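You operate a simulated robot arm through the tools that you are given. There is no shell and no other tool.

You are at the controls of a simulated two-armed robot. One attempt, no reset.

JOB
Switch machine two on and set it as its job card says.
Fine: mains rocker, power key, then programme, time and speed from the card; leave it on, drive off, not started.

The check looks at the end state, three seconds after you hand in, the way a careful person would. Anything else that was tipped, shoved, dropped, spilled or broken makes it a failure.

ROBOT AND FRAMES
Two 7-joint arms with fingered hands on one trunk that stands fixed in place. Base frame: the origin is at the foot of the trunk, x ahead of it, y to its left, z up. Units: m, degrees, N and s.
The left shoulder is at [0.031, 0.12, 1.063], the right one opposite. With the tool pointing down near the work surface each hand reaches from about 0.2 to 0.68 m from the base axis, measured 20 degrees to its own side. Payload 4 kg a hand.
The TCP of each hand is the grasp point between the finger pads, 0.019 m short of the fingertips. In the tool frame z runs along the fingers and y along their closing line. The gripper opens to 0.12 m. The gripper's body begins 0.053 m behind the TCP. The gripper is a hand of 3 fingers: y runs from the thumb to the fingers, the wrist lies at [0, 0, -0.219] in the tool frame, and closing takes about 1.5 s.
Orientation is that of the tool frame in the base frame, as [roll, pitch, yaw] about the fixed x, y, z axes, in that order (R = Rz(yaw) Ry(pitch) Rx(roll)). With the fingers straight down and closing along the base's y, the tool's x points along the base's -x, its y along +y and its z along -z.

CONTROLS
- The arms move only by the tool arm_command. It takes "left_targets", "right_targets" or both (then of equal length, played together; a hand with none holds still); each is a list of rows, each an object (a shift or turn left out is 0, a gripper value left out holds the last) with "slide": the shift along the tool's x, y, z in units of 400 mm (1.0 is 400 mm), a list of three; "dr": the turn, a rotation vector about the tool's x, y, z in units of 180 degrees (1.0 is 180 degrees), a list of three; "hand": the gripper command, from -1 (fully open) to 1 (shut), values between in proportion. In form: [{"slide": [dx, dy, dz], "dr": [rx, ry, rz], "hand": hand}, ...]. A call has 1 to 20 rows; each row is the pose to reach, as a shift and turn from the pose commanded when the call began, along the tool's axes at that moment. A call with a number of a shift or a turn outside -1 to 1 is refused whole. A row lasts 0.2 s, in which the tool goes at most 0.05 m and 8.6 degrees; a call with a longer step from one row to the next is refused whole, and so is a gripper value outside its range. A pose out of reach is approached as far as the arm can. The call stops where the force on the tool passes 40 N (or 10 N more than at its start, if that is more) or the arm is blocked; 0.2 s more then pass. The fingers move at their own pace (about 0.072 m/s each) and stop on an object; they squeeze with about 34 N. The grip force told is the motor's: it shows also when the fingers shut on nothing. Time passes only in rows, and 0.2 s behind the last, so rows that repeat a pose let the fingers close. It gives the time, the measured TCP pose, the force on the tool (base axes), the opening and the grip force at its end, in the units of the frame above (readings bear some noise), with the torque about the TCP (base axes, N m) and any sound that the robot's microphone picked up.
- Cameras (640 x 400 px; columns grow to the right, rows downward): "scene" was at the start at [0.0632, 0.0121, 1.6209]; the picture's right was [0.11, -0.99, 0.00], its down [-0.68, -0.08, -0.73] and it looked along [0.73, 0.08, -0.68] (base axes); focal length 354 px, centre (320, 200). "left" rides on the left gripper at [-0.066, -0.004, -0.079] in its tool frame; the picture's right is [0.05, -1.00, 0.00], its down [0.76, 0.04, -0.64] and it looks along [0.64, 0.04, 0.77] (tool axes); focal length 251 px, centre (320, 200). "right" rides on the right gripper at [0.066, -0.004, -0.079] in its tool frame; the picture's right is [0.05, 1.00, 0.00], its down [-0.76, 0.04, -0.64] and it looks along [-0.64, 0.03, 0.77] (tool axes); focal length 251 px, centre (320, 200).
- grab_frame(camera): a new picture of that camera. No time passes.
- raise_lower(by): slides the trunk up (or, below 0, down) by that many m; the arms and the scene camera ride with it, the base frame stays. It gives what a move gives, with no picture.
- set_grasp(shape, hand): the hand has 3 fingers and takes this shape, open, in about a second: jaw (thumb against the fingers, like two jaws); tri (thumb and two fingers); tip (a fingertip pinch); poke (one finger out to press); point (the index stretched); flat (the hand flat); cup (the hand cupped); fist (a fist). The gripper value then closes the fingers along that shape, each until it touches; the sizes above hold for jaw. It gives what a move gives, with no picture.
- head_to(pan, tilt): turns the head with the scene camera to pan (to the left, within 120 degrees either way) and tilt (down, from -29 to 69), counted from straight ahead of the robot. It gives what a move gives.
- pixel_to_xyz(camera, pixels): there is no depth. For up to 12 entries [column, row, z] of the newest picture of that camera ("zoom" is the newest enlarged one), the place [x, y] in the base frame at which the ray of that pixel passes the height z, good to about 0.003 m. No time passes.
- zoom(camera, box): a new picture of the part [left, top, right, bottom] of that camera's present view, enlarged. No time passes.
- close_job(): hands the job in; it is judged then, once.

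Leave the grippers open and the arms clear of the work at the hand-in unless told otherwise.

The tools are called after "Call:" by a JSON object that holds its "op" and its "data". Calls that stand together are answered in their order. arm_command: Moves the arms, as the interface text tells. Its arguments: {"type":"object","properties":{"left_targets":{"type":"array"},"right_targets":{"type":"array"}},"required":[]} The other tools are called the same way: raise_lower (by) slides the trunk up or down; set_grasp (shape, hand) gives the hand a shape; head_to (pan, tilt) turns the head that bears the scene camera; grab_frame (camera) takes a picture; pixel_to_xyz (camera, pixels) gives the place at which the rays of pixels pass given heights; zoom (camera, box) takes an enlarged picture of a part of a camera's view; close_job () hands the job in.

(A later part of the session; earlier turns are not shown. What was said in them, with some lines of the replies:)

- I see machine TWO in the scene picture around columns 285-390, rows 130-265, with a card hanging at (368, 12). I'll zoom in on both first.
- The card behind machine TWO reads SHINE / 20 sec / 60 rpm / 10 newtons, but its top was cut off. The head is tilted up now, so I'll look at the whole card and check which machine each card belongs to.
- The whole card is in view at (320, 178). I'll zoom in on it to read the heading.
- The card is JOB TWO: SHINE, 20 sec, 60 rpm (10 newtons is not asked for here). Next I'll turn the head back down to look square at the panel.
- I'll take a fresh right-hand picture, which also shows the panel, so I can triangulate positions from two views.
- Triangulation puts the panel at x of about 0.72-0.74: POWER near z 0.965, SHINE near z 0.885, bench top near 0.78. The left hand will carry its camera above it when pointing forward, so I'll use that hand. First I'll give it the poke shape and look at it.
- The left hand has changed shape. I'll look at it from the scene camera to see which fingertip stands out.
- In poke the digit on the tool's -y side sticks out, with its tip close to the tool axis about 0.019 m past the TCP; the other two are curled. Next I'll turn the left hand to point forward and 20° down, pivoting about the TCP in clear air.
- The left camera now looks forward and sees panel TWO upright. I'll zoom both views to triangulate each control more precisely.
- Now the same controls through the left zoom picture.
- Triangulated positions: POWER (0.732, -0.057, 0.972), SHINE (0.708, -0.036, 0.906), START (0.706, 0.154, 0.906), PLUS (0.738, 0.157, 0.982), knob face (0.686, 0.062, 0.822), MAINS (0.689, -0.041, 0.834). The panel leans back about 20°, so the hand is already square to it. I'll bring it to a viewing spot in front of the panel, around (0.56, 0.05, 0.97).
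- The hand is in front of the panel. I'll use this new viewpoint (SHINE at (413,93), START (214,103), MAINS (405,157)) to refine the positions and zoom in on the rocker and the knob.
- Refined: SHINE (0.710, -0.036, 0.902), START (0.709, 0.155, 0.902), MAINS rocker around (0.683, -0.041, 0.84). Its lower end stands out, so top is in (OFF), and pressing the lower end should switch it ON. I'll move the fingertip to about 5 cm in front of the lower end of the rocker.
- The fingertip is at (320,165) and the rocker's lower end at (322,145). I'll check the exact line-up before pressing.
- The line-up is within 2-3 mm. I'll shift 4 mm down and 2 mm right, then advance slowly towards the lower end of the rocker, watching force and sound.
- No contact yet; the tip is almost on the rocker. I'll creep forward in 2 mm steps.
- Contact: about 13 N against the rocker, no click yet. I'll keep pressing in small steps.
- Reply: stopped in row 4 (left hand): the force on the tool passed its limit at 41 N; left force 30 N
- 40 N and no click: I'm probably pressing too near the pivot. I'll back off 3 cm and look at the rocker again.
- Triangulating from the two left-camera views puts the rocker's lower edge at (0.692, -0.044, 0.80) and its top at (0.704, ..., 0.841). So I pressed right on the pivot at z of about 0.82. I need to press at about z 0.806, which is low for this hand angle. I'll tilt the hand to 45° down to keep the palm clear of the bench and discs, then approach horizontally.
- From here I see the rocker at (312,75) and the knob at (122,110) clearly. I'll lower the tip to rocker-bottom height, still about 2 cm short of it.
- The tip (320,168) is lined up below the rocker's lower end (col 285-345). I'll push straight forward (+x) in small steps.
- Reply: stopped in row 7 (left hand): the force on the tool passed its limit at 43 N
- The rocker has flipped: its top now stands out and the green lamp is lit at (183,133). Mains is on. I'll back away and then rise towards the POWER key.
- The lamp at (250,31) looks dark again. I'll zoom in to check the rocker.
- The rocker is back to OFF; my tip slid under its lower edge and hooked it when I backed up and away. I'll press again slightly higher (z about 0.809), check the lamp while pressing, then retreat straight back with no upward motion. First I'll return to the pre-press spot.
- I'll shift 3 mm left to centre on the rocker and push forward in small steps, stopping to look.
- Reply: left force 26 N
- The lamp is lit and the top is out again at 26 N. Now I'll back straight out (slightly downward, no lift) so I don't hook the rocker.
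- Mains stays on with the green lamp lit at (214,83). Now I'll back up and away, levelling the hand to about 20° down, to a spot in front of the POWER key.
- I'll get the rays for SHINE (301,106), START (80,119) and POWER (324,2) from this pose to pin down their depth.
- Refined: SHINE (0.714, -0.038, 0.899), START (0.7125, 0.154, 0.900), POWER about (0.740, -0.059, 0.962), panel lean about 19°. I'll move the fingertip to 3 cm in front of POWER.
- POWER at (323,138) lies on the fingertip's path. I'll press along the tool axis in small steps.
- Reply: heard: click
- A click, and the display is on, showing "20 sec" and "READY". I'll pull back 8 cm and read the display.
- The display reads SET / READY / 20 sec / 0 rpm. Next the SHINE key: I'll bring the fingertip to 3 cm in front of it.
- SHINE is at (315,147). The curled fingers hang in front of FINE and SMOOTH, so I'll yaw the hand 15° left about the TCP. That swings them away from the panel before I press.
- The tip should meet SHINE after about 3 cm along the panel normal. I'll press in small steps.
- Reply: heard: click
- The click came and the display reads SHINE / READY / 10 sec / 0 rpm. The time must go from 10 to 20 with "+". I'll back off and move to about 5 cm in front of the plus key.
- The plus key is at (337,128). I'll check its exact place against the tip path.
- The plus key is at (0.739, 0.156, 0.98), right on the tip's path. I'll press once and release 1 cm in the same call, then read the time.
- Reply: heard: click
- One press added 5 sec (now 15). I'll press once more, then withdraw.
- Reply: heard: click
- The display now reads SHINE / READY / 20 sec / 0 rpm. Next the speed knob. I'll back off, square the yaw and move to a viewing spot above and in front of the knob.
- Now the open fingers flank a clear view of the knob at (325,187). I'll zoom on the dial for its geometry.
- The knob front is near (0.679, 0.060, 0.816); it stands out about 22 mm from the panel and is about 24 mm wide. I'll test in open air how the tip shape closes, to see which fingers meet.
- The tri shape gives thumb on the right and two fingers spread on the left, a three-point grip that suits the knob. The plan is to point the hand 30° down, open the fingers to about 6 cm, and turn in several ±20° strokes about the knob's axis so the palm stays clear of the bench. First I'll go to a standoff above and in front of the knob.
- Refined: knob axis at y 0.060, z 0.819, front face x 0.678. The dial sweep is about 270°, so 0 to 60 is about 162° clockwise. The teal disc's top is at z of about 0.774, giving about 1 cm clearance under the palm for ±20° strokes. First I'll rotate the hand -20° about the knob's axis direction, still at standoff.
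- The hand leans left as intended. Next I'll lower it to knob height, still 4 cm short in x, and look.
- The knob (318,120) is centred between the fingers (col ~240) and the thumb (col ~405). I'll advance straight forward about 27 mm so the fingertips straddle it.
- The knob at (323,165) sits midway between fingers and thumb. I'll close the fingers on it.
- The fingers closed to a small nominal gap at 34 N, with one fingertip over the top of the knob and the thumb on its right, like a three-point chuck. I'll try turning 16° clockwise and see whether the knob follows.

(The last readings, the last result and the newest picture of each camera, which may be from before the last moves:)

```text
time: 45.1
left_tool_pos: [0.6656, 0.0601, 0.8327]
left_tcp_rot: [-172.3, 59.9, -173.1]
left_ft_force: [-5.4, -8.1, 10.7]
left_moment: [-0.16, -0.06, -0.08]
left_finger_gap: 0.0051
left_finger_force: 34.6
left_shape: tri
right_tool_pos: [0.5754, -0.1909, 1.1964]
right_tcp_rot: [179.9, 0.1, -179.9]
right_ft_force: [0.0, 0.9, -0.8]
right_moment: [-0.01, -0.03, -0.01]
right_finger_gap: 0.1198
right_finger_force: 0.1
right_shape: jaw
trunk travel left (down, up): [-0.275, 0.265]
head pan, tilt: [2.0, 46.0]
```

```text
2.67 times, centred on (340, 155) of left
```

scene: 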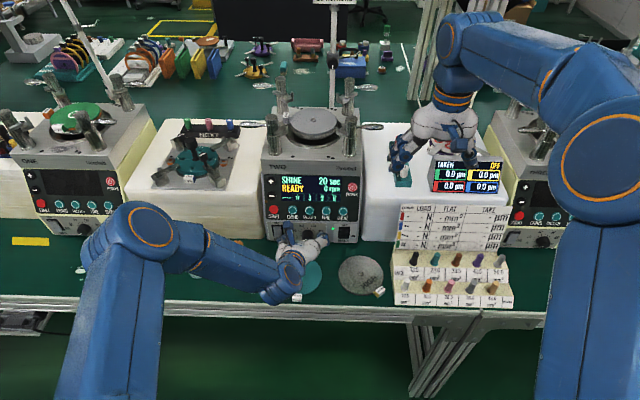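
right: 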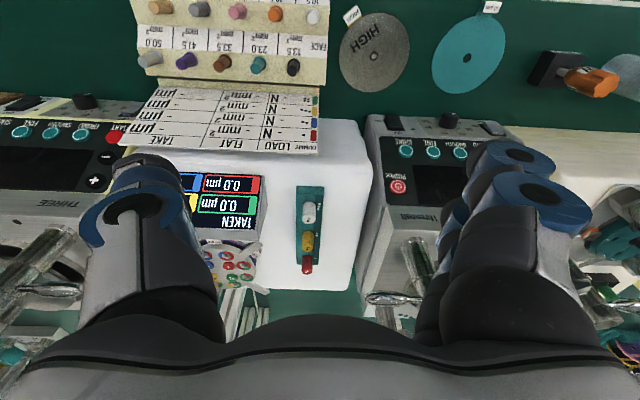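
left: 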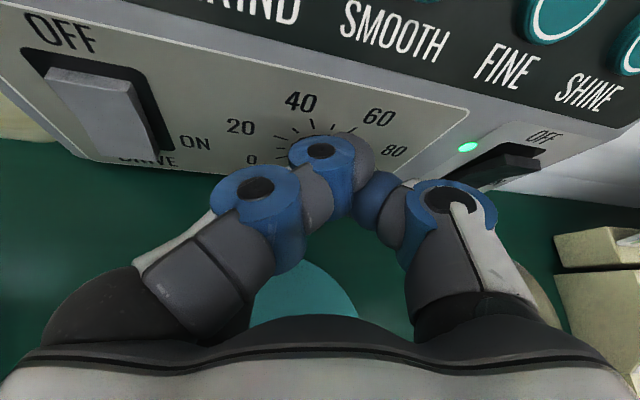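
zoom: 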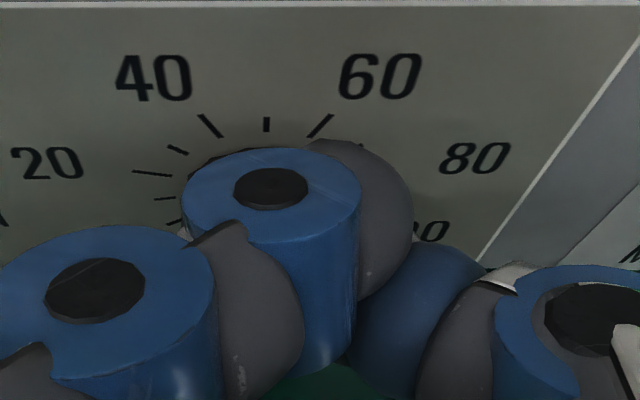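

The knob follows: the display now shows 10 rpm. I'll carry on 24° more clockwise.

Call:
{"op": "arm_command", "data": {"left_targets": [{"slide": [0.0003, -0.0047, 0.0002], "dr": [-0.0222, 0, 0.0385], "hand": 1.0}, {"slide": [0.0012, -0.0097, 0.0007], "dr": [-0.0443, 0, 0.0771], "hand": 1.0}, {"slide": [0.0023, -0.0141, 0.0014], "dr": [-0.0665, 0, 0.1156], "hand": 1.0}, {"slide": [0.0023, -0.0141, 0.0014], "dr": [-0.0665, 0, 0.1156], "hand": 1.0}]}}

Call:
{"op": "zoom", "data": {"camera": "scene", "box": [250, 160, 370, 260]}}

Call:
{"op": "grab_frame", "data": {"camera": "left"}}

```text
time: 46.1
left_tool_pos: [0.6661, 0.0539, 0.8307]
left_tcp_rot: [143.4, 54.6, 148.9]
left_ft_force: [-5.9, -13.6, 12.8]
left_moment: [-0.11, -0.1, -0.06]
left_finger_gap: 0.005
left_finger_force: 34.0
left_shape: tri
right_tool_pos: [0.5754, -0.19, 1.1971]
right_tcp_rot: [180.0, 0.1, 180.0]
right_ft_force: [0.0, -0.3, 0.5]
right_moment: [0.02, 0.03, 0.02]
right_finger_gap: 0.1201
right_finger_force: 0.0
right_shape: jaw
trunk travel left (down, up): [-0.275, 0.265]
head pan, tilt: [2.0, 46.0]
```

```text
4.00 times, centred on (310, 210) of scene
```

zoom: 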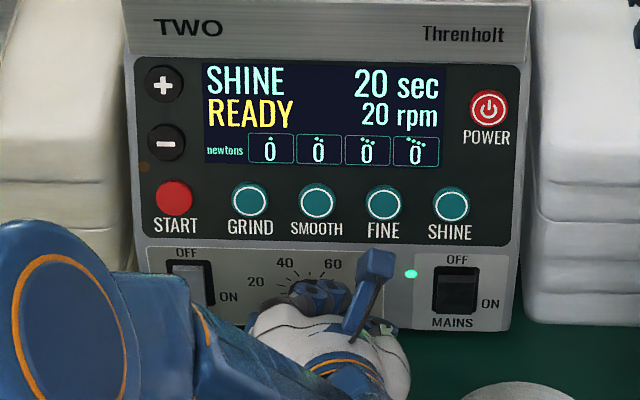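

```text
taken
```

left: 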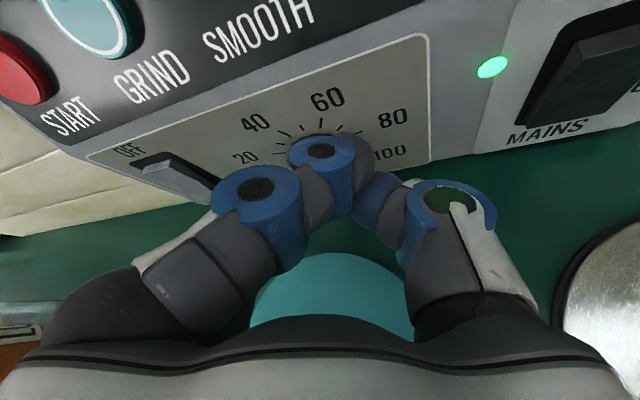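

20 rpm after 40°. I'll release, swing the open hand back 40° around the knob, ready for another stroke.

Call:
{"op": "arm_command", "data": {"left_targets": [{"hand": 0.0}, {"hand": 0.0}, {"hand": 0.0}, {"hand": 0.0}, {"slide": [0.0005, 0.0046, 0.0003], "dr": [0.0222, 0, -0.0385], "hand": 0.0}, {"slide": [0.0014, 0.0095, 0.0008], "dr": [0.0443, 0, -0.0771], "hand": 0.0}, {"slide": [0.0028, 0.014, 0.0016], "dr": [0.0665, 0, -0.1156], "hand": 0.0}, {"slide": [0.0048, 0.0182, 0.0028], "dr": [0.0886, 0, -0.1541], "hand": 0.0}, {"slide": [0.0075, 0.0221, 0.0043], "dr": [0.1108, 0, -0.1927], "hand": 0.0}, {"slide": [0.0075, 0.0221, 0.0043], "dr": [0.1108, 0, -0.1927], "hand": 0.0}]}}

Call:
{"op": "zoom", "data": {"camera": "scene", "box": [250, 160, 370, 260]}}

Call:
{"op": "grab_frame", "data": {"camera": "left"}}

```text
time: 48.3
left_tool_pos: [0.6662, 0.0662, 0.8287]
left_tcp_rot: [-143.8, 54.6, -149.1]
left_ft_force: [0.7, -0.6, -0.6]
left_moment: [-0.01, 0.03, 0.02]
left_finger_gap: 0.0597
left_finger_force: 0.1
left_shape: tri
right_tool_pos: [0.5779, -0.1896, 1.1952]
right_tcp_rot: [-180.0, 0.0, 180.0]
right_ft_force: [0.2, 0.0, -0.4]
right_moment: [-0.01, 0.0, -0.03]
right_finger_gap: 0.1198
right_finger_force: 0.1
right_shape: jaw
trunk travel left (down, up): [-0.275, 0.265]
head pan, tilt: [2.0, 46.0]
```

```text
4.00 times, centred on (310, 210) of scene
```

zoom: 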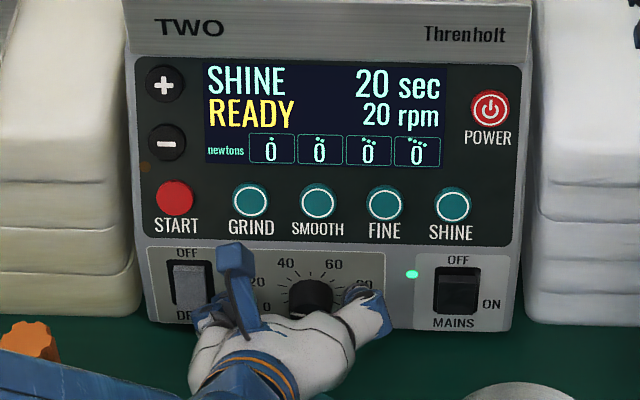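

```text
taken
```

left: 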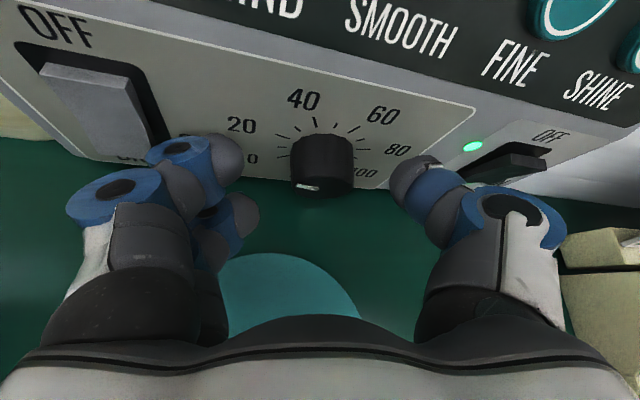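

The knob stayed put at 20 rpm. Second stroke: close, then turn 40° clockwise.

Call:
{"op": "arm_command", "data": {"left_targets": [{"hand": 1.0}, {"hand": 1.0}, {"hand": 1.0}, {"hand": 1.0}, {"hand": 1.0}, {"slide": [0.0, -0.005, 0.0], "dr": [-0.0222, 0, 0.0385], "hand": 1.0}, {"slide": [0.001, -0.0097, 0.0005], "dr": [-0.0443, 0, 0.0771], "hand": 1.0}, {"slide": [0.0025, -0.0142, 0.0015], "dr": [-0.0665, 0, 0.1156], "hand": 1.0}, {"slide": [0.0045, -0.0186, 0.0025], "dr": [-0.0886, 0, 0.1541], "hand": 1.0}, {"slide": [0.0066, -0.0225, 0.0038], "dr": [-0.1108, 0, 0.1927], "hand": 1.0}, {"slide": [0.0066, -0.0225, 0.0038], "dr": [-0.1108, 0, 0.1927], "hand": 1.0}]}}

Call:
{"op": "zoom", "data": {"camera": "scene", "box": [250, 160, 370, 260]}}

```text
time: 50.7
left_tool_pos: [0.665, 0.0485, 0.8289]
left_tcp_rot: [144.1, 54.3, 149.0]
left_ft_force: [-12.9, -30.1, -0.6]
left_moment: [-0.39, 0.14, -0.45]
left_finger_gap: 0.0
left_finger_force: 34.0
left_shape: tri
right_tool_pos: [0.577, -0.1925, 1.1954]
right_tcp_rot: [179.9, 0.1, 179.9]
right_ft_force: [-0.2, 0.1, -0.5]
right_moment: [0.03, 0.01, -0.01]
right_finger_gap: 0.1199
right_finger_force: 0.1
right_shape: jaw
trunk travel left (down, up): [-0.275, 0.265]
head pan, tilt: [2.0, 46.0]
```

```text
4.00 times, centred on (310, 210) of scene
```

zoom: 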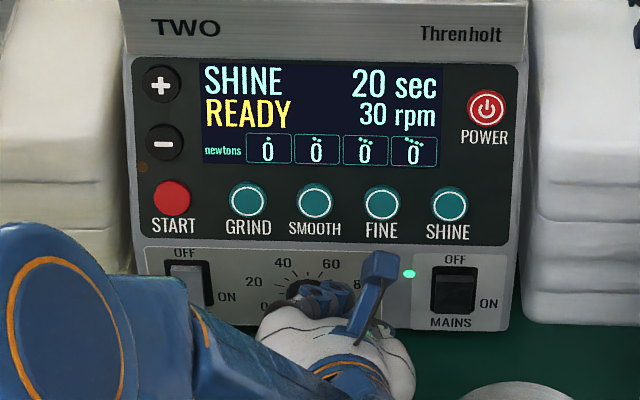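

30 rpm now, but the fingers closed past the knob and there's a 30 N side load, which isn't a clean grip. I'll release and back straight out, then check that nothing on the bench shifted.

Call:
{"op": "arm_command", "data": {"left_targets": [{"hand": 0.0}, {"hand": 0.0}, {"hand": 0.0}, {"hand": 0.0}, {"slide": [0.03, 0, -0.052], "hand": 0.0}, {"slide": [0.0498, 0, -0.0867], "hand": 0.0}, {"slide": [0.0498, 0, -0.0867], "hand": 0.0}]}}

Call:
{"op": "zoom", "data": {"camera": "scene", "box": [250, 160, 370, 260]}}

Call:
{"op": "grab_frame", "data": {"camera": "left"}}

```text
time: 52.3
left_tool_pos: [0.6266, 0.0551, 0.8312]
left_tcp_rot: [143.7, 54.5, 149.3]
left_ft_force: [-0.1, -1.0, -0.2]
left_moment: [-0.01, -0.02, 0.0]
left_finger_gap: 0.0595
left_finger_force: 0.0
left_shape: tri
right_tool_pos: [0.577, -0.1892, 1.195]
right_tcp_rot: [-179.9, 0.0, -180.0]
right_ft_force: [0.6, -1.0, 0.0]
right_moment: [-0.01, -0.03, 0.01]
right_finger_gap: 0.1199
right_finger_force: 0.1
right_shape: jaw
trunk travel left (down, up): [-0.275, 0.265]
head pan, tilt: [2.0, 46.0]
```

```text
4.00 times, centred on (310, 210) of scene
```

zoom: 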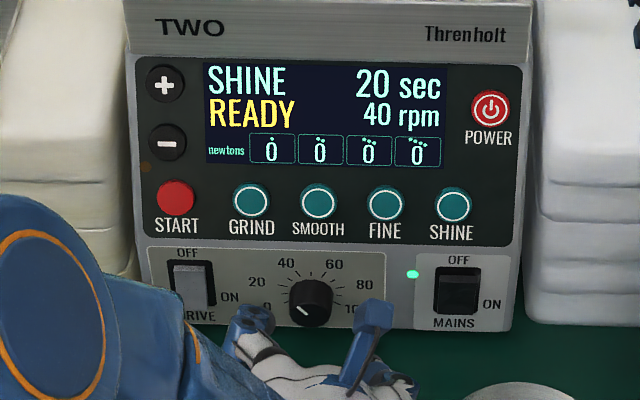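

```text
taken
```

left: 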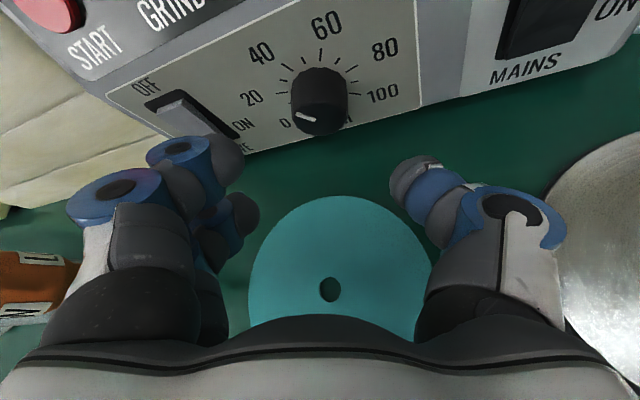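

It now reads 40 rpm and the machine hasn't shifted. I'll zoom in on the knob's pointer.

Call:
{"op": "zoom", "data": {"camera": "left", "box": [240, 20, 420, 150]}}

Call:
{"op": "zoom", "data": {"camera": "scene", "box": [280, 215, 340, 255]}}

```text
3.08 times, centred on (330, 85) of left
```

zoom: 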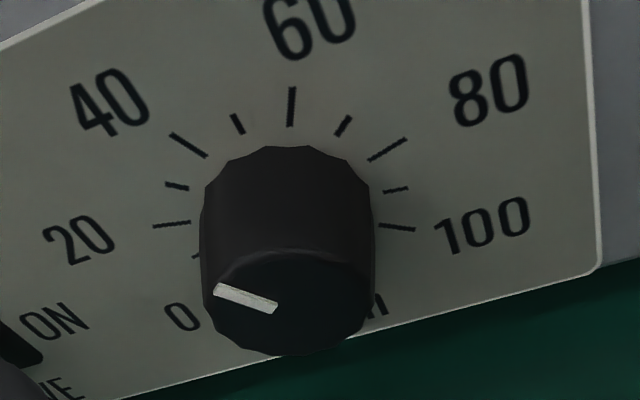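

```text
10.00 times, centred on (310, 235) of scene
```

zoom: 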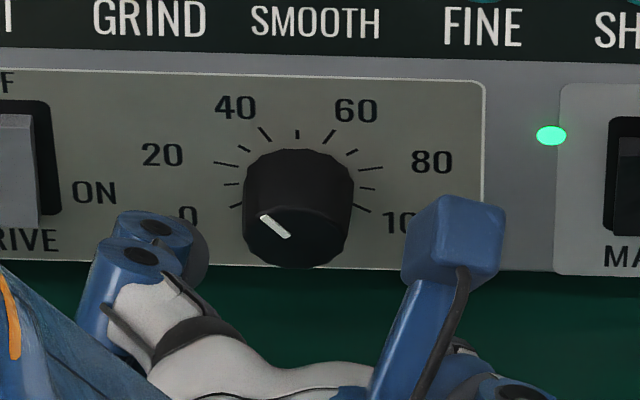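

The pointer sits around -41°, which is about 35 on the dial, so the display rounds to the nearest 10. I want the pointer right on 60 (about +27°), roughly 68° more. For a firmer pinch I'll grip the knob squarely between the upper finger and the thumb: hand lower, pitched 35°, starting from a -10° lean. First I'll back up slightly and swing the lean over.

Call:
{"op": "arm_command", "data": {"left_targets": [{"slide": [-0.0028, 0.0064, -0.0305], "dr": [0.0208, 0, -0.0361], "hand": 0.0}, {"slide": [-0.0056, 0.0128, -0.0609], "dr": [0.0415, 0, -0.0723], "hand": 0.0}, {"slide": [-0.0056, 0.0128, -0.0609], "dr": [0.0623, 0, -0.1084], "hand": 0.0}, {"slide": [-0.0056, 0.0128, -0.0609], "dr": [0.0831, 0, -0.1445], "hand": 0.0}, {"slide": [-0.0056, 0.0128, -0.0609], "dr": [0.0831, 0, -0.1445], "hand": 0.0}]}}

Call:
{"op": "arm_command", "data": {"left_targets": [{"slide": [0, 0, 0], "dr": [0, 0.0139, 0], "hand": 0.0}, {"slide": [0, 0, 0], "dr": [0, 0.0278, 0], "hand": 0.0}, {"slide": [0, 0, 0], "dr": [0, 0.0278, 0], "hand": 0.0}]}}

Call:
{"op": "grab_frame", "data": {"camera": "left"}}

```text
time: 53.5
left_tool_pos: [0.6067, 0.0561, 0.8444]
left_tcp_rot: [-160.4, 58.5, -163.1]
left_ft_force: [-0.8, 0.4, -0.8]
left_moment: [0.01, 0.03, -0.05]
left_finger_gap: 0.0599
left_finger_force: 0.0
left_shape: tri
right_tool_pos: [0.5777, -0.1898, 1.1944]
right_tcp_rot: [179.9, -0.1, -180.0]
right_ft_force: [0.0, 0.0, 0.6]
right_moment: [-0.02, 0.02, -0.01]
right_finger_gap: 0.12
right_finger_force: 0.0
right_shape: jaw
trunk travel left (down, up): [-0.275, 0.265]
head pan, tilt: [2.0, 46.0]
```

```text
time: 54.3
left_tool_pos: [0.6092, 0.0568, 0.844]
left_tcp_rot: [-162.9, 53.8, -166.0]
left_ft_force: [0.7, 0.5, 0.3]
left_moment: [0.0, -0.02, -0.06]
left_finger_gap: 0.0596
left_finger_force: 0.0
left_shape: tri
right_tool_pos: [0.5783, -0.1884, 1.1942]
right_tcp_rot: [180.0, 0.1, -180.0]
right_ft_force: [-0.2, 0.0, -1.1]
right_moment: [0.0, 0.01, 0.01]
right_finger_gap: 0.12
right_finger_force: 0.0
right_shape: jaw
trunk travel left (down, up): [-0.275, 0.265]
head pan, tilt: [2.0, 46.0]
```

```text
taken
```

left: 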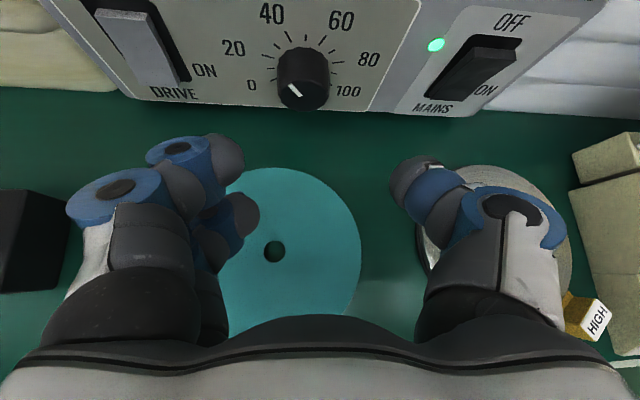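

The knob (303,78) is ahead, pointing to about 35. I'll move to a standoff at the right height, then forward to straddle it.

Call:
{"op": "arm_command", "data": {"left_targets": [{"slide": [0, 0.0188, 0.044], "hand": 0.0}, {"slide": [0, 0.0188, 0.088], "hand": 0.0}, {"slide": [-0.0234, 0.0188, 0.1214], "hand": 0.0}, {"slide": [-0.0354, 0.0188, 0.1385], "hand": 0.0}, {"slide": [-0.0354, 0.0188, 0.1385], "hand": 0.0}]}}

Call:
{"op": "grab_frame", "data": {"camera": "left"}}

Call:
{"op": "zoom", "data": {"camera": "scene", "box": [250, 190, 370, 290]}}

```text
time: 55.5
left_tool_pos: [0.6627, 0.0601, 0.8227]
left_tcp_rot: [-162.9, 53.9, -166.0]
left_ft_force: [-0.9, 0.6, 0.2]
left_moment: [0.0, -0.03, -0.01]
left_finger_gap: 0.0598
left_finger_force: 0.0
left_shape: tri
right_tool_pos: [0.5782, -0.1889, 1.1956]
right_tcp_rot: [-180.0, 0.0, -180.0]
right_ft_force: [-0.5, 0.2, 0.5]
right_moment: [-0.02, 0.0, -0.01]
right_finger_gap: 0.1198
right_finger_force: 0.1
right_shape: jaw
trunk travel left (down, up): [-0.275, 0.265]
head pan, tilt: [2.0, 46.0]
```

```text
taken
```

left: 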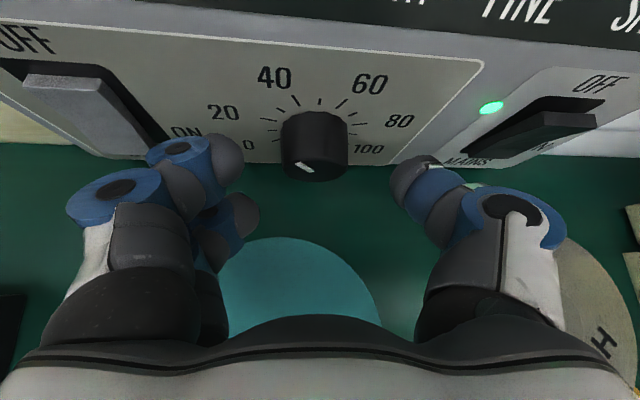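

```text
4.00 times, centred on (310, 240) of scene
```

zoom: 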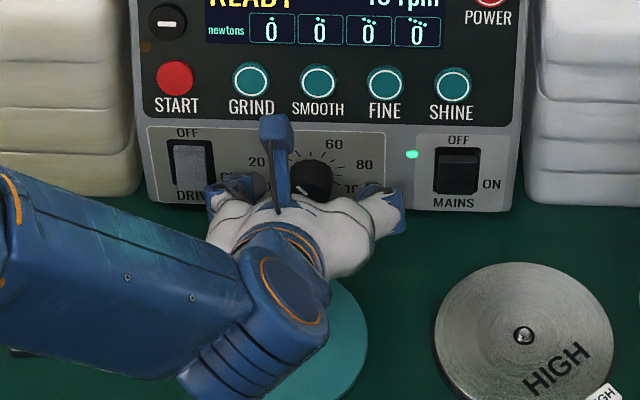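

I'll go 7 mm further in and close the fingers.

Call:
{"op": "arm_command", "data": {"left_targets": [{"slide": [-0.006, 0, 0.0085], "hand": 0.0}, {"slide": [-0.0108, 0, 0.0154], "hand": 0.0}, {"slide": [-0.0108, 0, 0.0154], "hand": 0.0}, {"slide": [-0.0108, 0, 0.0154], "hand": 1.0}, {"slide": [-0.0108, 0, 0.0154], "hand": 1.0}, {"slide": [-0.0108, 0, 0.0154], "hand": 1.0}, {"slide": [-0.0108, 0, 0.0154], "hand": 1.0}, {"slide": [-0.0108, 0, 0.0154], "hand": 1.0}, {"slide": [-0.0108, 0, 0.0154], "hand": 1.0}]}}

Call:
{"op": "grab_frame", "data": {"camera": "left"}}

Call:
{"op": "zoom", "data": {"camera": "scene", "box": [250, 160, 370, 260]}}

```text
time: 57.5
left_tool_pos: [0.6698, 0.0567, 0.8251]
left_tcp_rot: [-162.9, 53.9, -166.1]
left_ft_force: [0.2, -11.7, 5.6]
left_moment: [-0.11, -0.06, 0.22]
left_finger_gap: 0.0124
left_finger_force: 33.8
left_shape: tri
right_tool_pos: [0.5765, -0.1896, 1.1956]
right_tcp_rot: [179.9, 0.1, -179.9]
right_ft_force: [-0.3, 1.4, -0.1]
right_moment: [0.0, 0.0, -0.03]
right_finger_gap: 0.12
right_finger_force: 0.1
right_shape: jaw
trunk travel left (down, up): [-0.275, 0.265]
head pan, tilt: [2.0, 46.0]
```

```text
taken
```

left: 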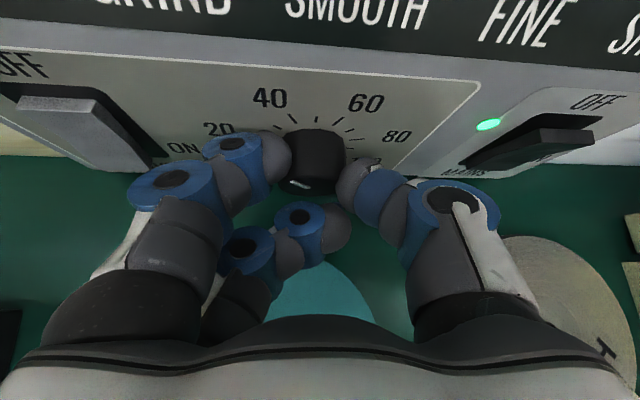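

```text
4.00 times, centred on (310, 210) of scene
```

zoom: 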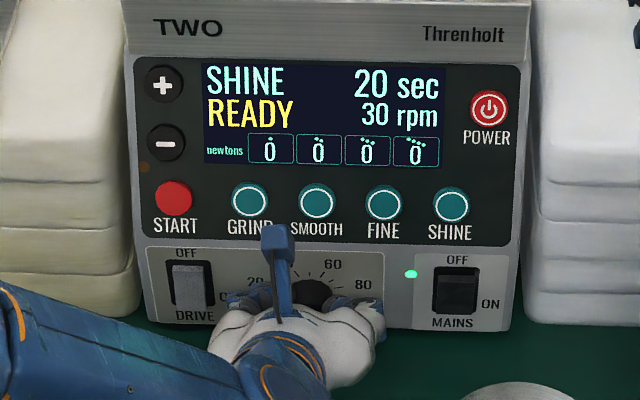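

Now the upper finger and thumb pinch the knob squarely on both sides, with the lower finger passing beneath. Closing nudged it back to 30. Now I'll turn 40° clockwise about the knob's axis.

Call:
{"op": "arm_command", "data": {"left_targets": [{"slide": [0.0002, -0.0015, 0.0002], "dr": [-0.0255, 0, 0.0364], "hand": 1.0}, {"slide": [0.001, -0.0027, 0.0005], "dr": [-0.051, 0, 0.0728], "hand": 1.0}, {"slide": [0.001, -0.0038, 0.0008], "dr": [-0.0765, 0, 0.1092], "hand": 1.0}, {"slide": [0.002, -0.005, 0.0014], "dr": [-0.102, 0, 0.1456], "hand": 1.0}, {"slide": [0.0028, -0.006, 0.0019], "dr": [-0.1275, 0, 0.182], "hand": 1.0}, {"slide": [0.0028, -0.006, 0.0019], "dr": [-0.1275, 0, 0.182], "hand": 1.0}]}}

Call:
{"op": "zoom", "data": {"camera": "scene", "box": [250, 160, 370, 260]}}

Call:
{"op": "grab_frame", "data": {"camera": "left"}}

```text
time: 58.9
left_tool_pos: [0.6691, 0.0555, 0.822]
left_tcp_rot: [134.9, 45.1, 144.4]
left_ft_force: [-0.6, -23.2, -5.8]
left_moment: [-0.18, -0.04, -0.05]
left_finger_gap: 0.0123
left_finger_force: 33.6
left_shape: tri
right_tool_pos: [0.578, -0.1929, 1.1947]
right_tcp_rot: [180.0, 0.0, -179.9]
right_ft_force: [-0.4, -0.2, 0.1]
right_moment: [-0.03, -0.01, -0.01]
right_finger_gap: 0.1198
right_finger_force: 0.0
right_shape: jaw
trunk travel left (down, up): [-0.275, 0.265]
head pan, tilt: [2.0, 46.0]
```

```text
4.00 times, centred on (310, 210) of scene
```

zoom: 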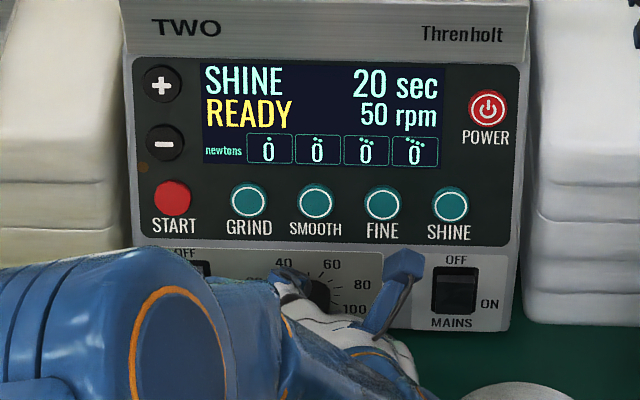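

```text
taken
```

left: 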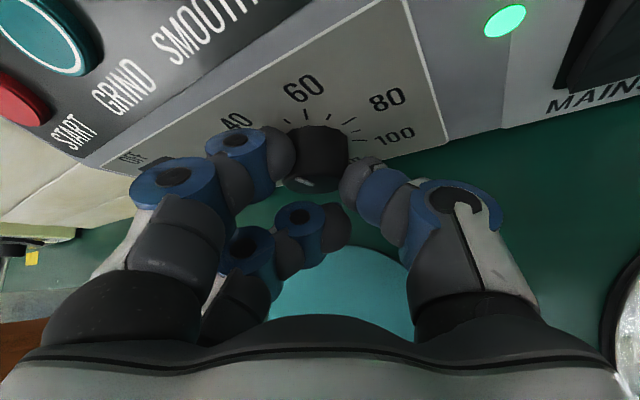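

50 rpm with a clean pinch. I'll release and swing back 40° for a final short stroke.

Call:
{"op": "arm_command", "data": {"left_targets": [{"hand": 0.0}, {"hand": 0.0}, {"hand": 0.0}, {"hand": 0.0}, {"slide": [0.0002, 0.0014, 0.0002], "dr": [0.0255, 0, -0.0364], "hand": 0.0}, {"slide": [0.0004, 0.0027, 0.0003], "dr": [0.051, 0, -0.0728], "hand": 0.0}, {"slide": [0.0006, 0.0041, 0.0005], "dr": [0.0765, 0, -0.1092], "hand": 0.0}, {"slide": [0.0008, 0.0054, 0.0006], "dr": [0.102, 0, -0.1456], "hand": 0.0}, {"slide": [0.001, 0.0068, 0.0008], "dr": [0.1275, 0, -0.182], "hand": 0.0}, {"slide": [0.001, 0.0068, 0.0008], "dr": [0.1275, 0, -0.182], "hand": 0.0}]}}

Call:
{"op": "zoom", "data": {"camera": "scene", "box": [250, 160, 370, 260]}}

Call:
{"op": "zoom", "data": {"camera": "left", "box": [200, 60, 440, 210]}}

```text
time: 61.1
left_tool_pos: [0.6686, 0.0606, 0.8237]
left_tcp_rot: [-162.8, 53.8, -165.8]
left_ft_force: [-0.2, -0.1, 1.1]
left_moment: [0.01, 0.02, 0.04]
left_finger_gap: 0.0597
left_finger_force: 0.0
left_shape: tri
right_tool_pos: [0.5784, -0.1906, 1.1957]
right_tcp_rot: [-180.0, 0.0, 180.0]
right_ft_force: [-0.2, -0.3, -0.8]
right_moment: [0.01, 0.0, 0.02]
right_finger_gap: 0.12
right_finger_force: 0.1
right_shape: jaw
trunk travel left (down, up): [-0.275, 0.265]
head pan, tilt: [2.0, 46.0]
```

```text
4.00 times, centred on (310, 210) of scene
```

zoom: 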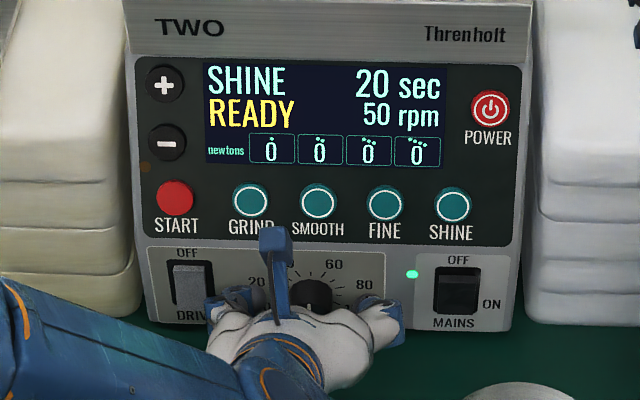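

```text
2.67 times, centred on (320, 135) of left
```

zoom: 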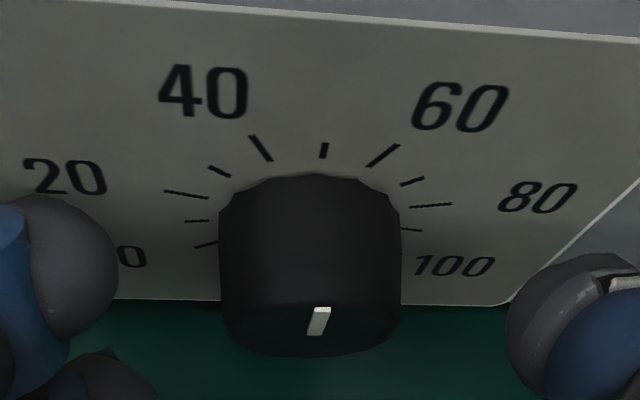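

The pointer now stands near +4° (about 51-52). I need about 23° more to reach 60. I'll re-grip and turn 20°, then look, since releasing tends to add a little.

Call:
{"op": "arm_command", "data": {"left_targets": [{"hand": 1.0}, {"hand": 1.0}, {"hand": 1.0}, {"hand": 1.0}, {"hand": 1.0}, {"slide": [0.0002, -0.0015, 0.0002], "dr": [-0.0213, 0, 0.0303], "hand": 1.0}, {"slide": [0.0007, -0.0022, 0.0004], "dr": [-0.0425, 0, 0.0607], "hand": 1.0}, {"slide": [0.001, -0.0032, 0.0006], "dr": [-0.0637, 0, 0.091], "hand": 1.0}, {"slide": [0.001, -0.0032, 0.0006], "dr": [-0.0637, 0, 0.091], "hand": 1.0}]}}

Call:
{"op": "zoom", "data": {"camera": "scene", "box": [250, 160, 370, 260]}}

Call:
{"op": "zoom", "data": {"camera": "left", "box": [200, 60, 440, 210]}}

```text
time: 63.1
left_tool_pos: [0.6659, 0.0555, 0.8229]
left_tcp_rot: [162.7, 53.7, 165.8]
left_ft_force: [-8.7, -16.0, 6.4]
left_moment: [-0.08, -0.15, 0.08]
left_finger_gap: 0.0123
left_finger_force: 33.8
left_shape: tri
right_tool_pos: [0.5758, -0.1911, 1.1956]
right_tcp_rot: [179.8, 0.1, -179.9]
right_ft_force: [-0.6, 0.0, -0.6]
right_moment: [0.02, 0.02, 0.01]
right_finger_gap: 0.1198
right_finger_force: 0.0
right_shape: jaw
trunk travel left (down, up): [-0.275, 0.265]
head pan, tilt: [2.0, 46.0]
```

```text
4.00 times, centred on (310, 210) of scene
```

zoom: 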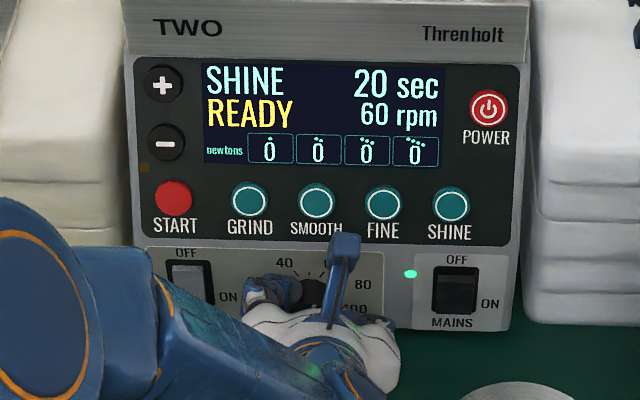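

```text
2.67 times, centred on (320, 135) of left
```

zoom: 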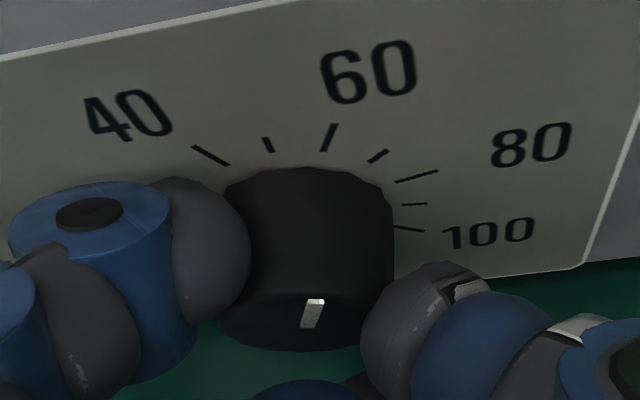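

The display reads 60 rpm and the pointer lines up at about +26°, right by the 60 mark. Before releasing I'll ease off the 16 N side load so the knob doesn't kick, then open the fingers gently.

Call:
{"op": "arm_command", "data": {"left_targets": [{"slide": [0.0015, -0.0043, -0.0035], "hand": 1.0}, {"slide": [0.003, -0.0086, -0.007], "hand": 1.0}, {"slide": [0.003, -0.0086, -0.007], "hand": 1.0}]}}

Call:
{"op": "zoom", "data": {"camera": "left", "box": [200, 60, 440, 210]}}

Call:
{"op": "zoom", "data": {"camera": "scene", "box": [250, 160, 370, 260]}}

```text
time: 63.9
left_tool_pos: [0.6652, 0.0553, 0.8213]
left_tcp_rot: [162.8, 53.8, 166.1]
left_ft_force: [-8.1, -4.7, -0.1]
left_moment: [-0.04, 0.0, -0.06]
left_finger_gap: 0.0115
left_finger_force: 34.0
left_shape: tri
right_tool_pos: [0.5761, -0.1891, 1.1967]
right_tcp_rot: [179.9, 0.0, 179.9]
right_ft_force: [0.8, 0.2, 0.5]
right_moment: [-0.02, 0.01, 0.0]
right_finger_gap: 0.12
right_finger_force: 0.0
right_shape: jaw
trunk travel left (down, up): [-0.275, 0.265]
head pan, tilt: [2.0, 46.0]
```

```text
2.67 times, centred on (320, 135) of left
```

zoom: 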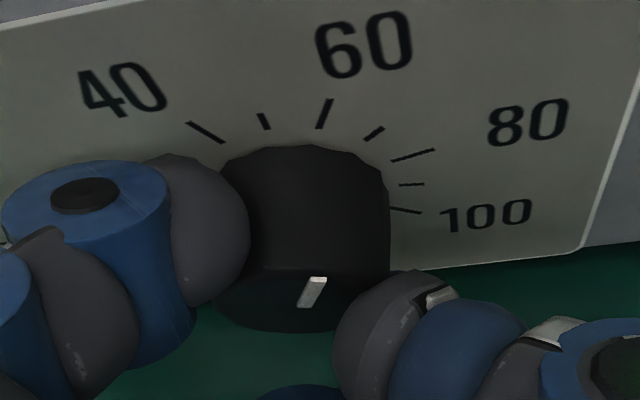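

```text
4.00 times, centred on (310, 210) of scene
```

zoom: 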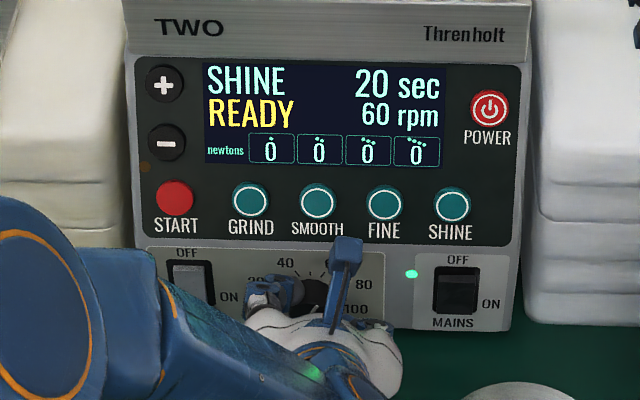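

Load eased, still 60 rpm with the pointer at about +28°. Now I'll open the fingers gently.

Call:
{"op": "arm_command", "data": {"left_targets": [{"hand": 0.7}, {"hand": 0.6}, {"hand": 0.4}, {"hand": 0.2}, {"hand": 0.0}, {"hand": 0.0}, {"hand": 0.0}]}}

Call:
{"op": "zoom", "data": {"camera": "left", "box": [200, 60, 440, 210]}}

Call:
{"op": "zoom", "data": {"camera": "scene", "box": [250, 160, 370, 260]}}

```text
time: 65.5
left_tool_pos: [0.6645, 0.0549, 0.8223]
left_tcp_rot: [162.8, 53.7, 166.2]
left_ft_force: [-0.6, -0.8, -0.5]
left_moment: [-0.02, 0.01, 0.0]
left_finger_gap: 0.0597
left_finger_force: 0.1
left_shape: tri
right_tool_pos: [0.5776, -0.1889, 1.1948]
right_tcp_rot: [-179.9, 0.1, -180.0]
right_ft_force: [-0.9, 0.1, -0.1]
right_moment: [0.0, -0.02, 0.01]
right_finger_gap: 0.12
right_finger_force: 0.1
right_shape: jaw
trunk travel left (down, up): [-0.275, 0.265]
head pan, tilt: [2.0, 46.0]
```

```text
2.67 times, centred on (320, 135) of left
```

zoom: 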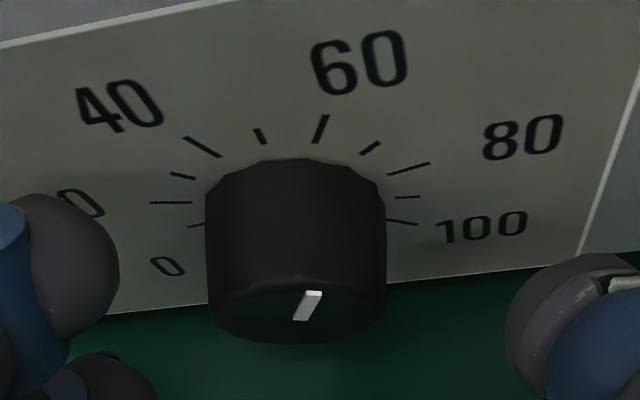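

```text
4.00 times, centred on (310, 210) of scene
```

zoom: 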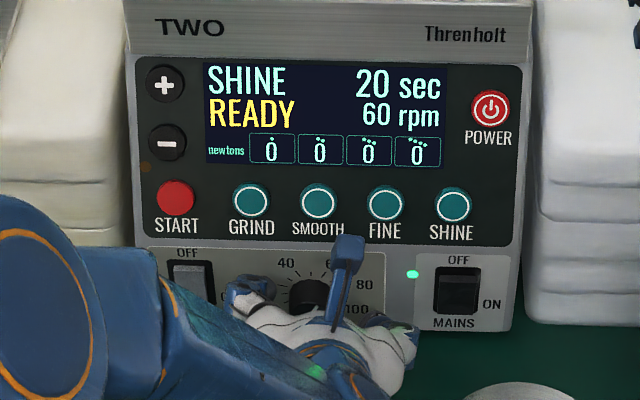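

Released; the display still reads 60 rpm. I'll back straight out, then lift the arm clear to the left.

Call:
{"op": "arm_command", "data": {"left_targets": [{"slide": [0.0358, 0, -0.0512], "hand": 0.0}, {"slide": [0.0717, 0, -0.1024], "hand": 0.0}, {"slide": [0.03, 0.015, -0.17], "hand": 0.0}, {"slide": [-0.03, 0.03, -0.25], "hand": 0.0}, {"slide": [-0.08, 0.04, -0.31], "hand": 0.0}, {"slide": [-0.113, 0.0521, -0.3538], "hand": 0.0}, {"slide": [-0.113, 0.0521, -0.3538], "hand": 0.0}]}}

Call:
{"op": "grab_frame", "data": {"camera": "scene"}}

Call:
{"op": "zoom", "data": {"camera": "left", "box": [160, 0, 480, 200]}}

```text
time: 67.1
left_tool_pos: [0.5757, 0.055, 0.9434]
left_tcp_rot: [162.9, 53.8, 166.2]
left_ft_force: [-0.4, 0.7, -0.5]
left_moment: [0.01, -0.01, 0.0]
left_finger_gap: 0.0597
left_finger_force: 0.1
left_shape: tri
right_tool_pos: [0.5782, -0.1891, 1.1943]
right_tcp_rot: [-180.0, 0.0, 180.0]
right_ft_force: [0.0, 0.4, -0.2]
right_moment: [0.01, -0.02, 0.04]
right_finger_gap: 0.1197
right_finger_force: 0.0
right_shape: jaw
trunk travel left (down, up): [-0.275, 0.265]
head pan, tilt: [2.0, 46.0]
```

```text
taken
```

scene: 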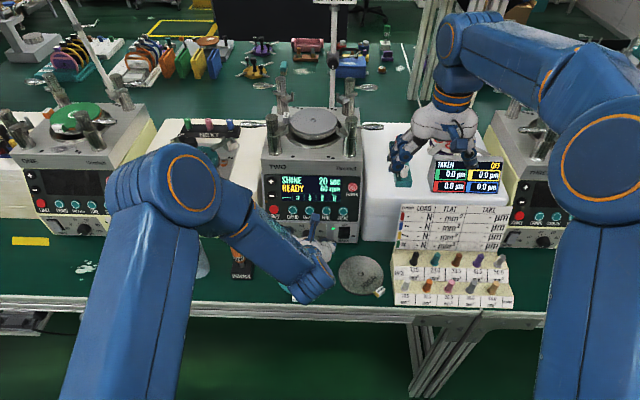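

```text
2.00 times, centred on (320, 100) of left
```

zoom: 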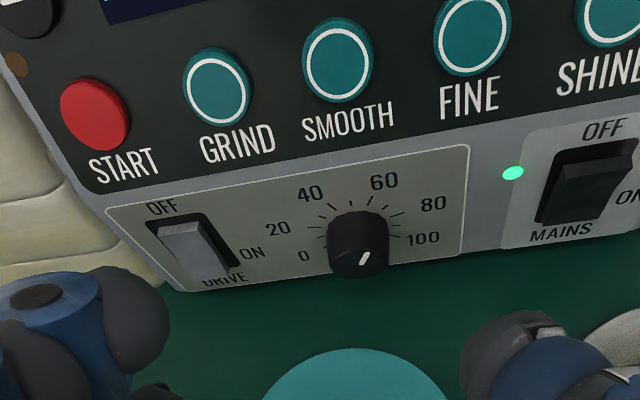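

I'll retreat the left arm up and to the left, near where it started, open the hand, and then inspect everything.

Call:
{"op": "arm_command", "data": {"left_targets": [{"slide": [-0.0366, 0.0855, -0.0584], "dr": [0.0046, 0, -0.0065], "hand": 0.0}, {"slide": [-0.0732, 0.1711, -0.1167], "dr": [0.0091, 0, -0.013], "hand": 0.0}, {"slide": [-0.1098, 0.2566, -0.1751], "dr": [0.0137, 0, -0.0195], "hand": 0.0}, {"slide": [-0.1465, 0.3422, -0.2334], "dr": [0.0182, 0, -0.026], "hand": 0.0}, {"slide": [-0.1831, 0.4277, -0.2918], "dr": [0.0228, 0, -0.0325], "hand": 0.0}, {"slide": [-0.2197, 0.5133, -0.3501], "dr": [0.0273, 0, -0.039], "hand": 0.0}, {"slide": [-0.2563, 0.5988, -0.4085], "dr": [0.0319, 0, -0.0455], "hand": -1.0}, {"slide": [-0.2563, 0.5988, -0.4085], "dr": [0.0319, 0, -0.0455], "hand": -1.0}, {"slide": [-0.2563, 0.5988, -0.4085], "dr": [0.0319, 0, -0.0455], "hand": -1.0}]}}

Call:
{"op": "grab_frame", "data": {"camera": "scene"}}

Call:
{"op": "zoom", "data": {"camera": "scene", "box": [250, 160, 370, 260]}}

Call:
{"op": "zoom", "data": {"camera": "scene", "box": [280, 215, 340, 255]}}

```text
time: 69.1
left_tool_pos: [0.4978, 0.2585, 1.1597]
left_tcp_rot: [-180.0, 55.2, -179.9]
left_ft_force: [0.2, -0.5, 0.2]
left_moment: [0.0, 0.0, 0.02]
left_finger_gap: 0.1199
left_finger_force: 0.1
left_shape: tri
right_tool_pos: [0.577, -0.1885, 1.1964]
right_tcp_rot: [180.0, -0.1, -179.9]
right_ft_force: [-0.5, 0.0, 0.2]
right_moment: [0.03, -0.02, 0.01]
right_finger_gap: 0.12
right_finger_force: 0.1
right_shape: jaw
trunk travel left (down, up): [-0.275, 0.265]
head pan, tilt: [2.0, 46.0]
```

```text
taken
```

scene: 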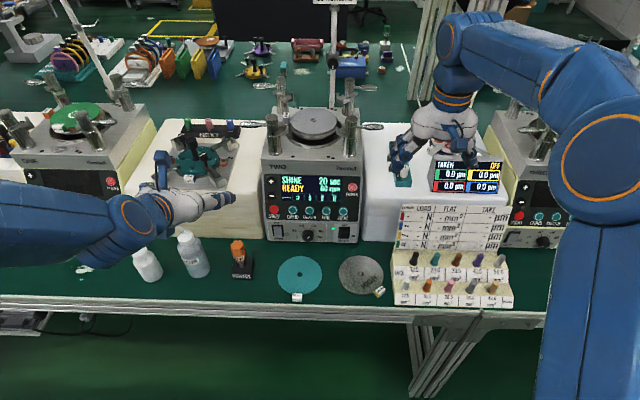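

```text
4.00 times, centred on (310, 210) of scene
```

zoom: 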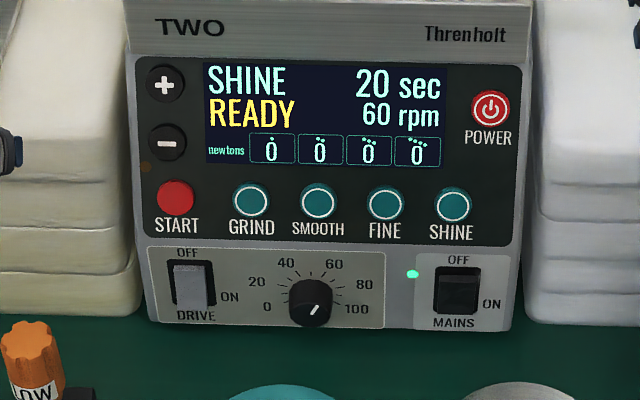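

```text
10.00 times, centred on (310, 235) of scene
```

zoom: 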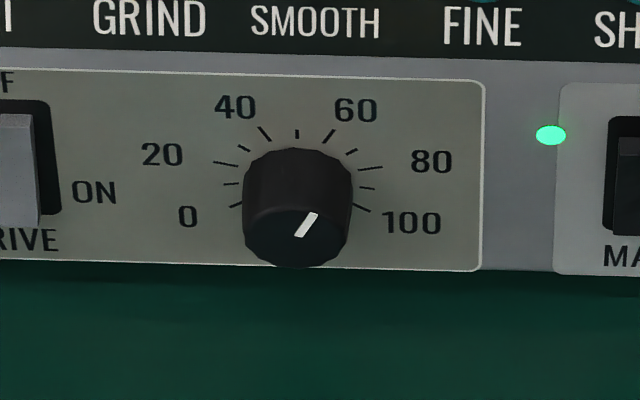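

Final check:
- **Display:** SHINE / READY / 20 sec / 60 rpm, with the pointer on the 60 mark.
- **Switches:** mains lamp is green; DRIVE is still OFF (top in, same as at the start) and the machine is not started.
- **Bench:** bottles, discs, stand and the other machines are where they were.
- **Arms:** both hands are open and clear of the work.

I'm handing in now.

Call:
{"op": "close_job", "data": {}}

```text
The job is handed in.
```

Machine two is on and set as its job card says: SHINE, 20 sec, 60 rpm. The display shows READY, the drive rocker is still off, and the machine is not started. I handed the job in, but no result came back.

- **Mains rocker:** it took three presses. The first was too close to the pivot. The second switched it on, but my fingertip flipped it back off as I withdrew. The third held, with the green lamp lit.
- **Time:** choosing SHINE reset it to 10 sec, so I pressed plus twice to get to 20.
- **Speed:** the display only shows steps of 10 rpm, so I set the pointer by eye on the 60 mark; I'd put it at about 59–60. One knob grip slipped and put about 30 N of side load on the machine, but it did not move.

Nothing else on the bench moved in the final picture. Both hands are open and clear of the work.
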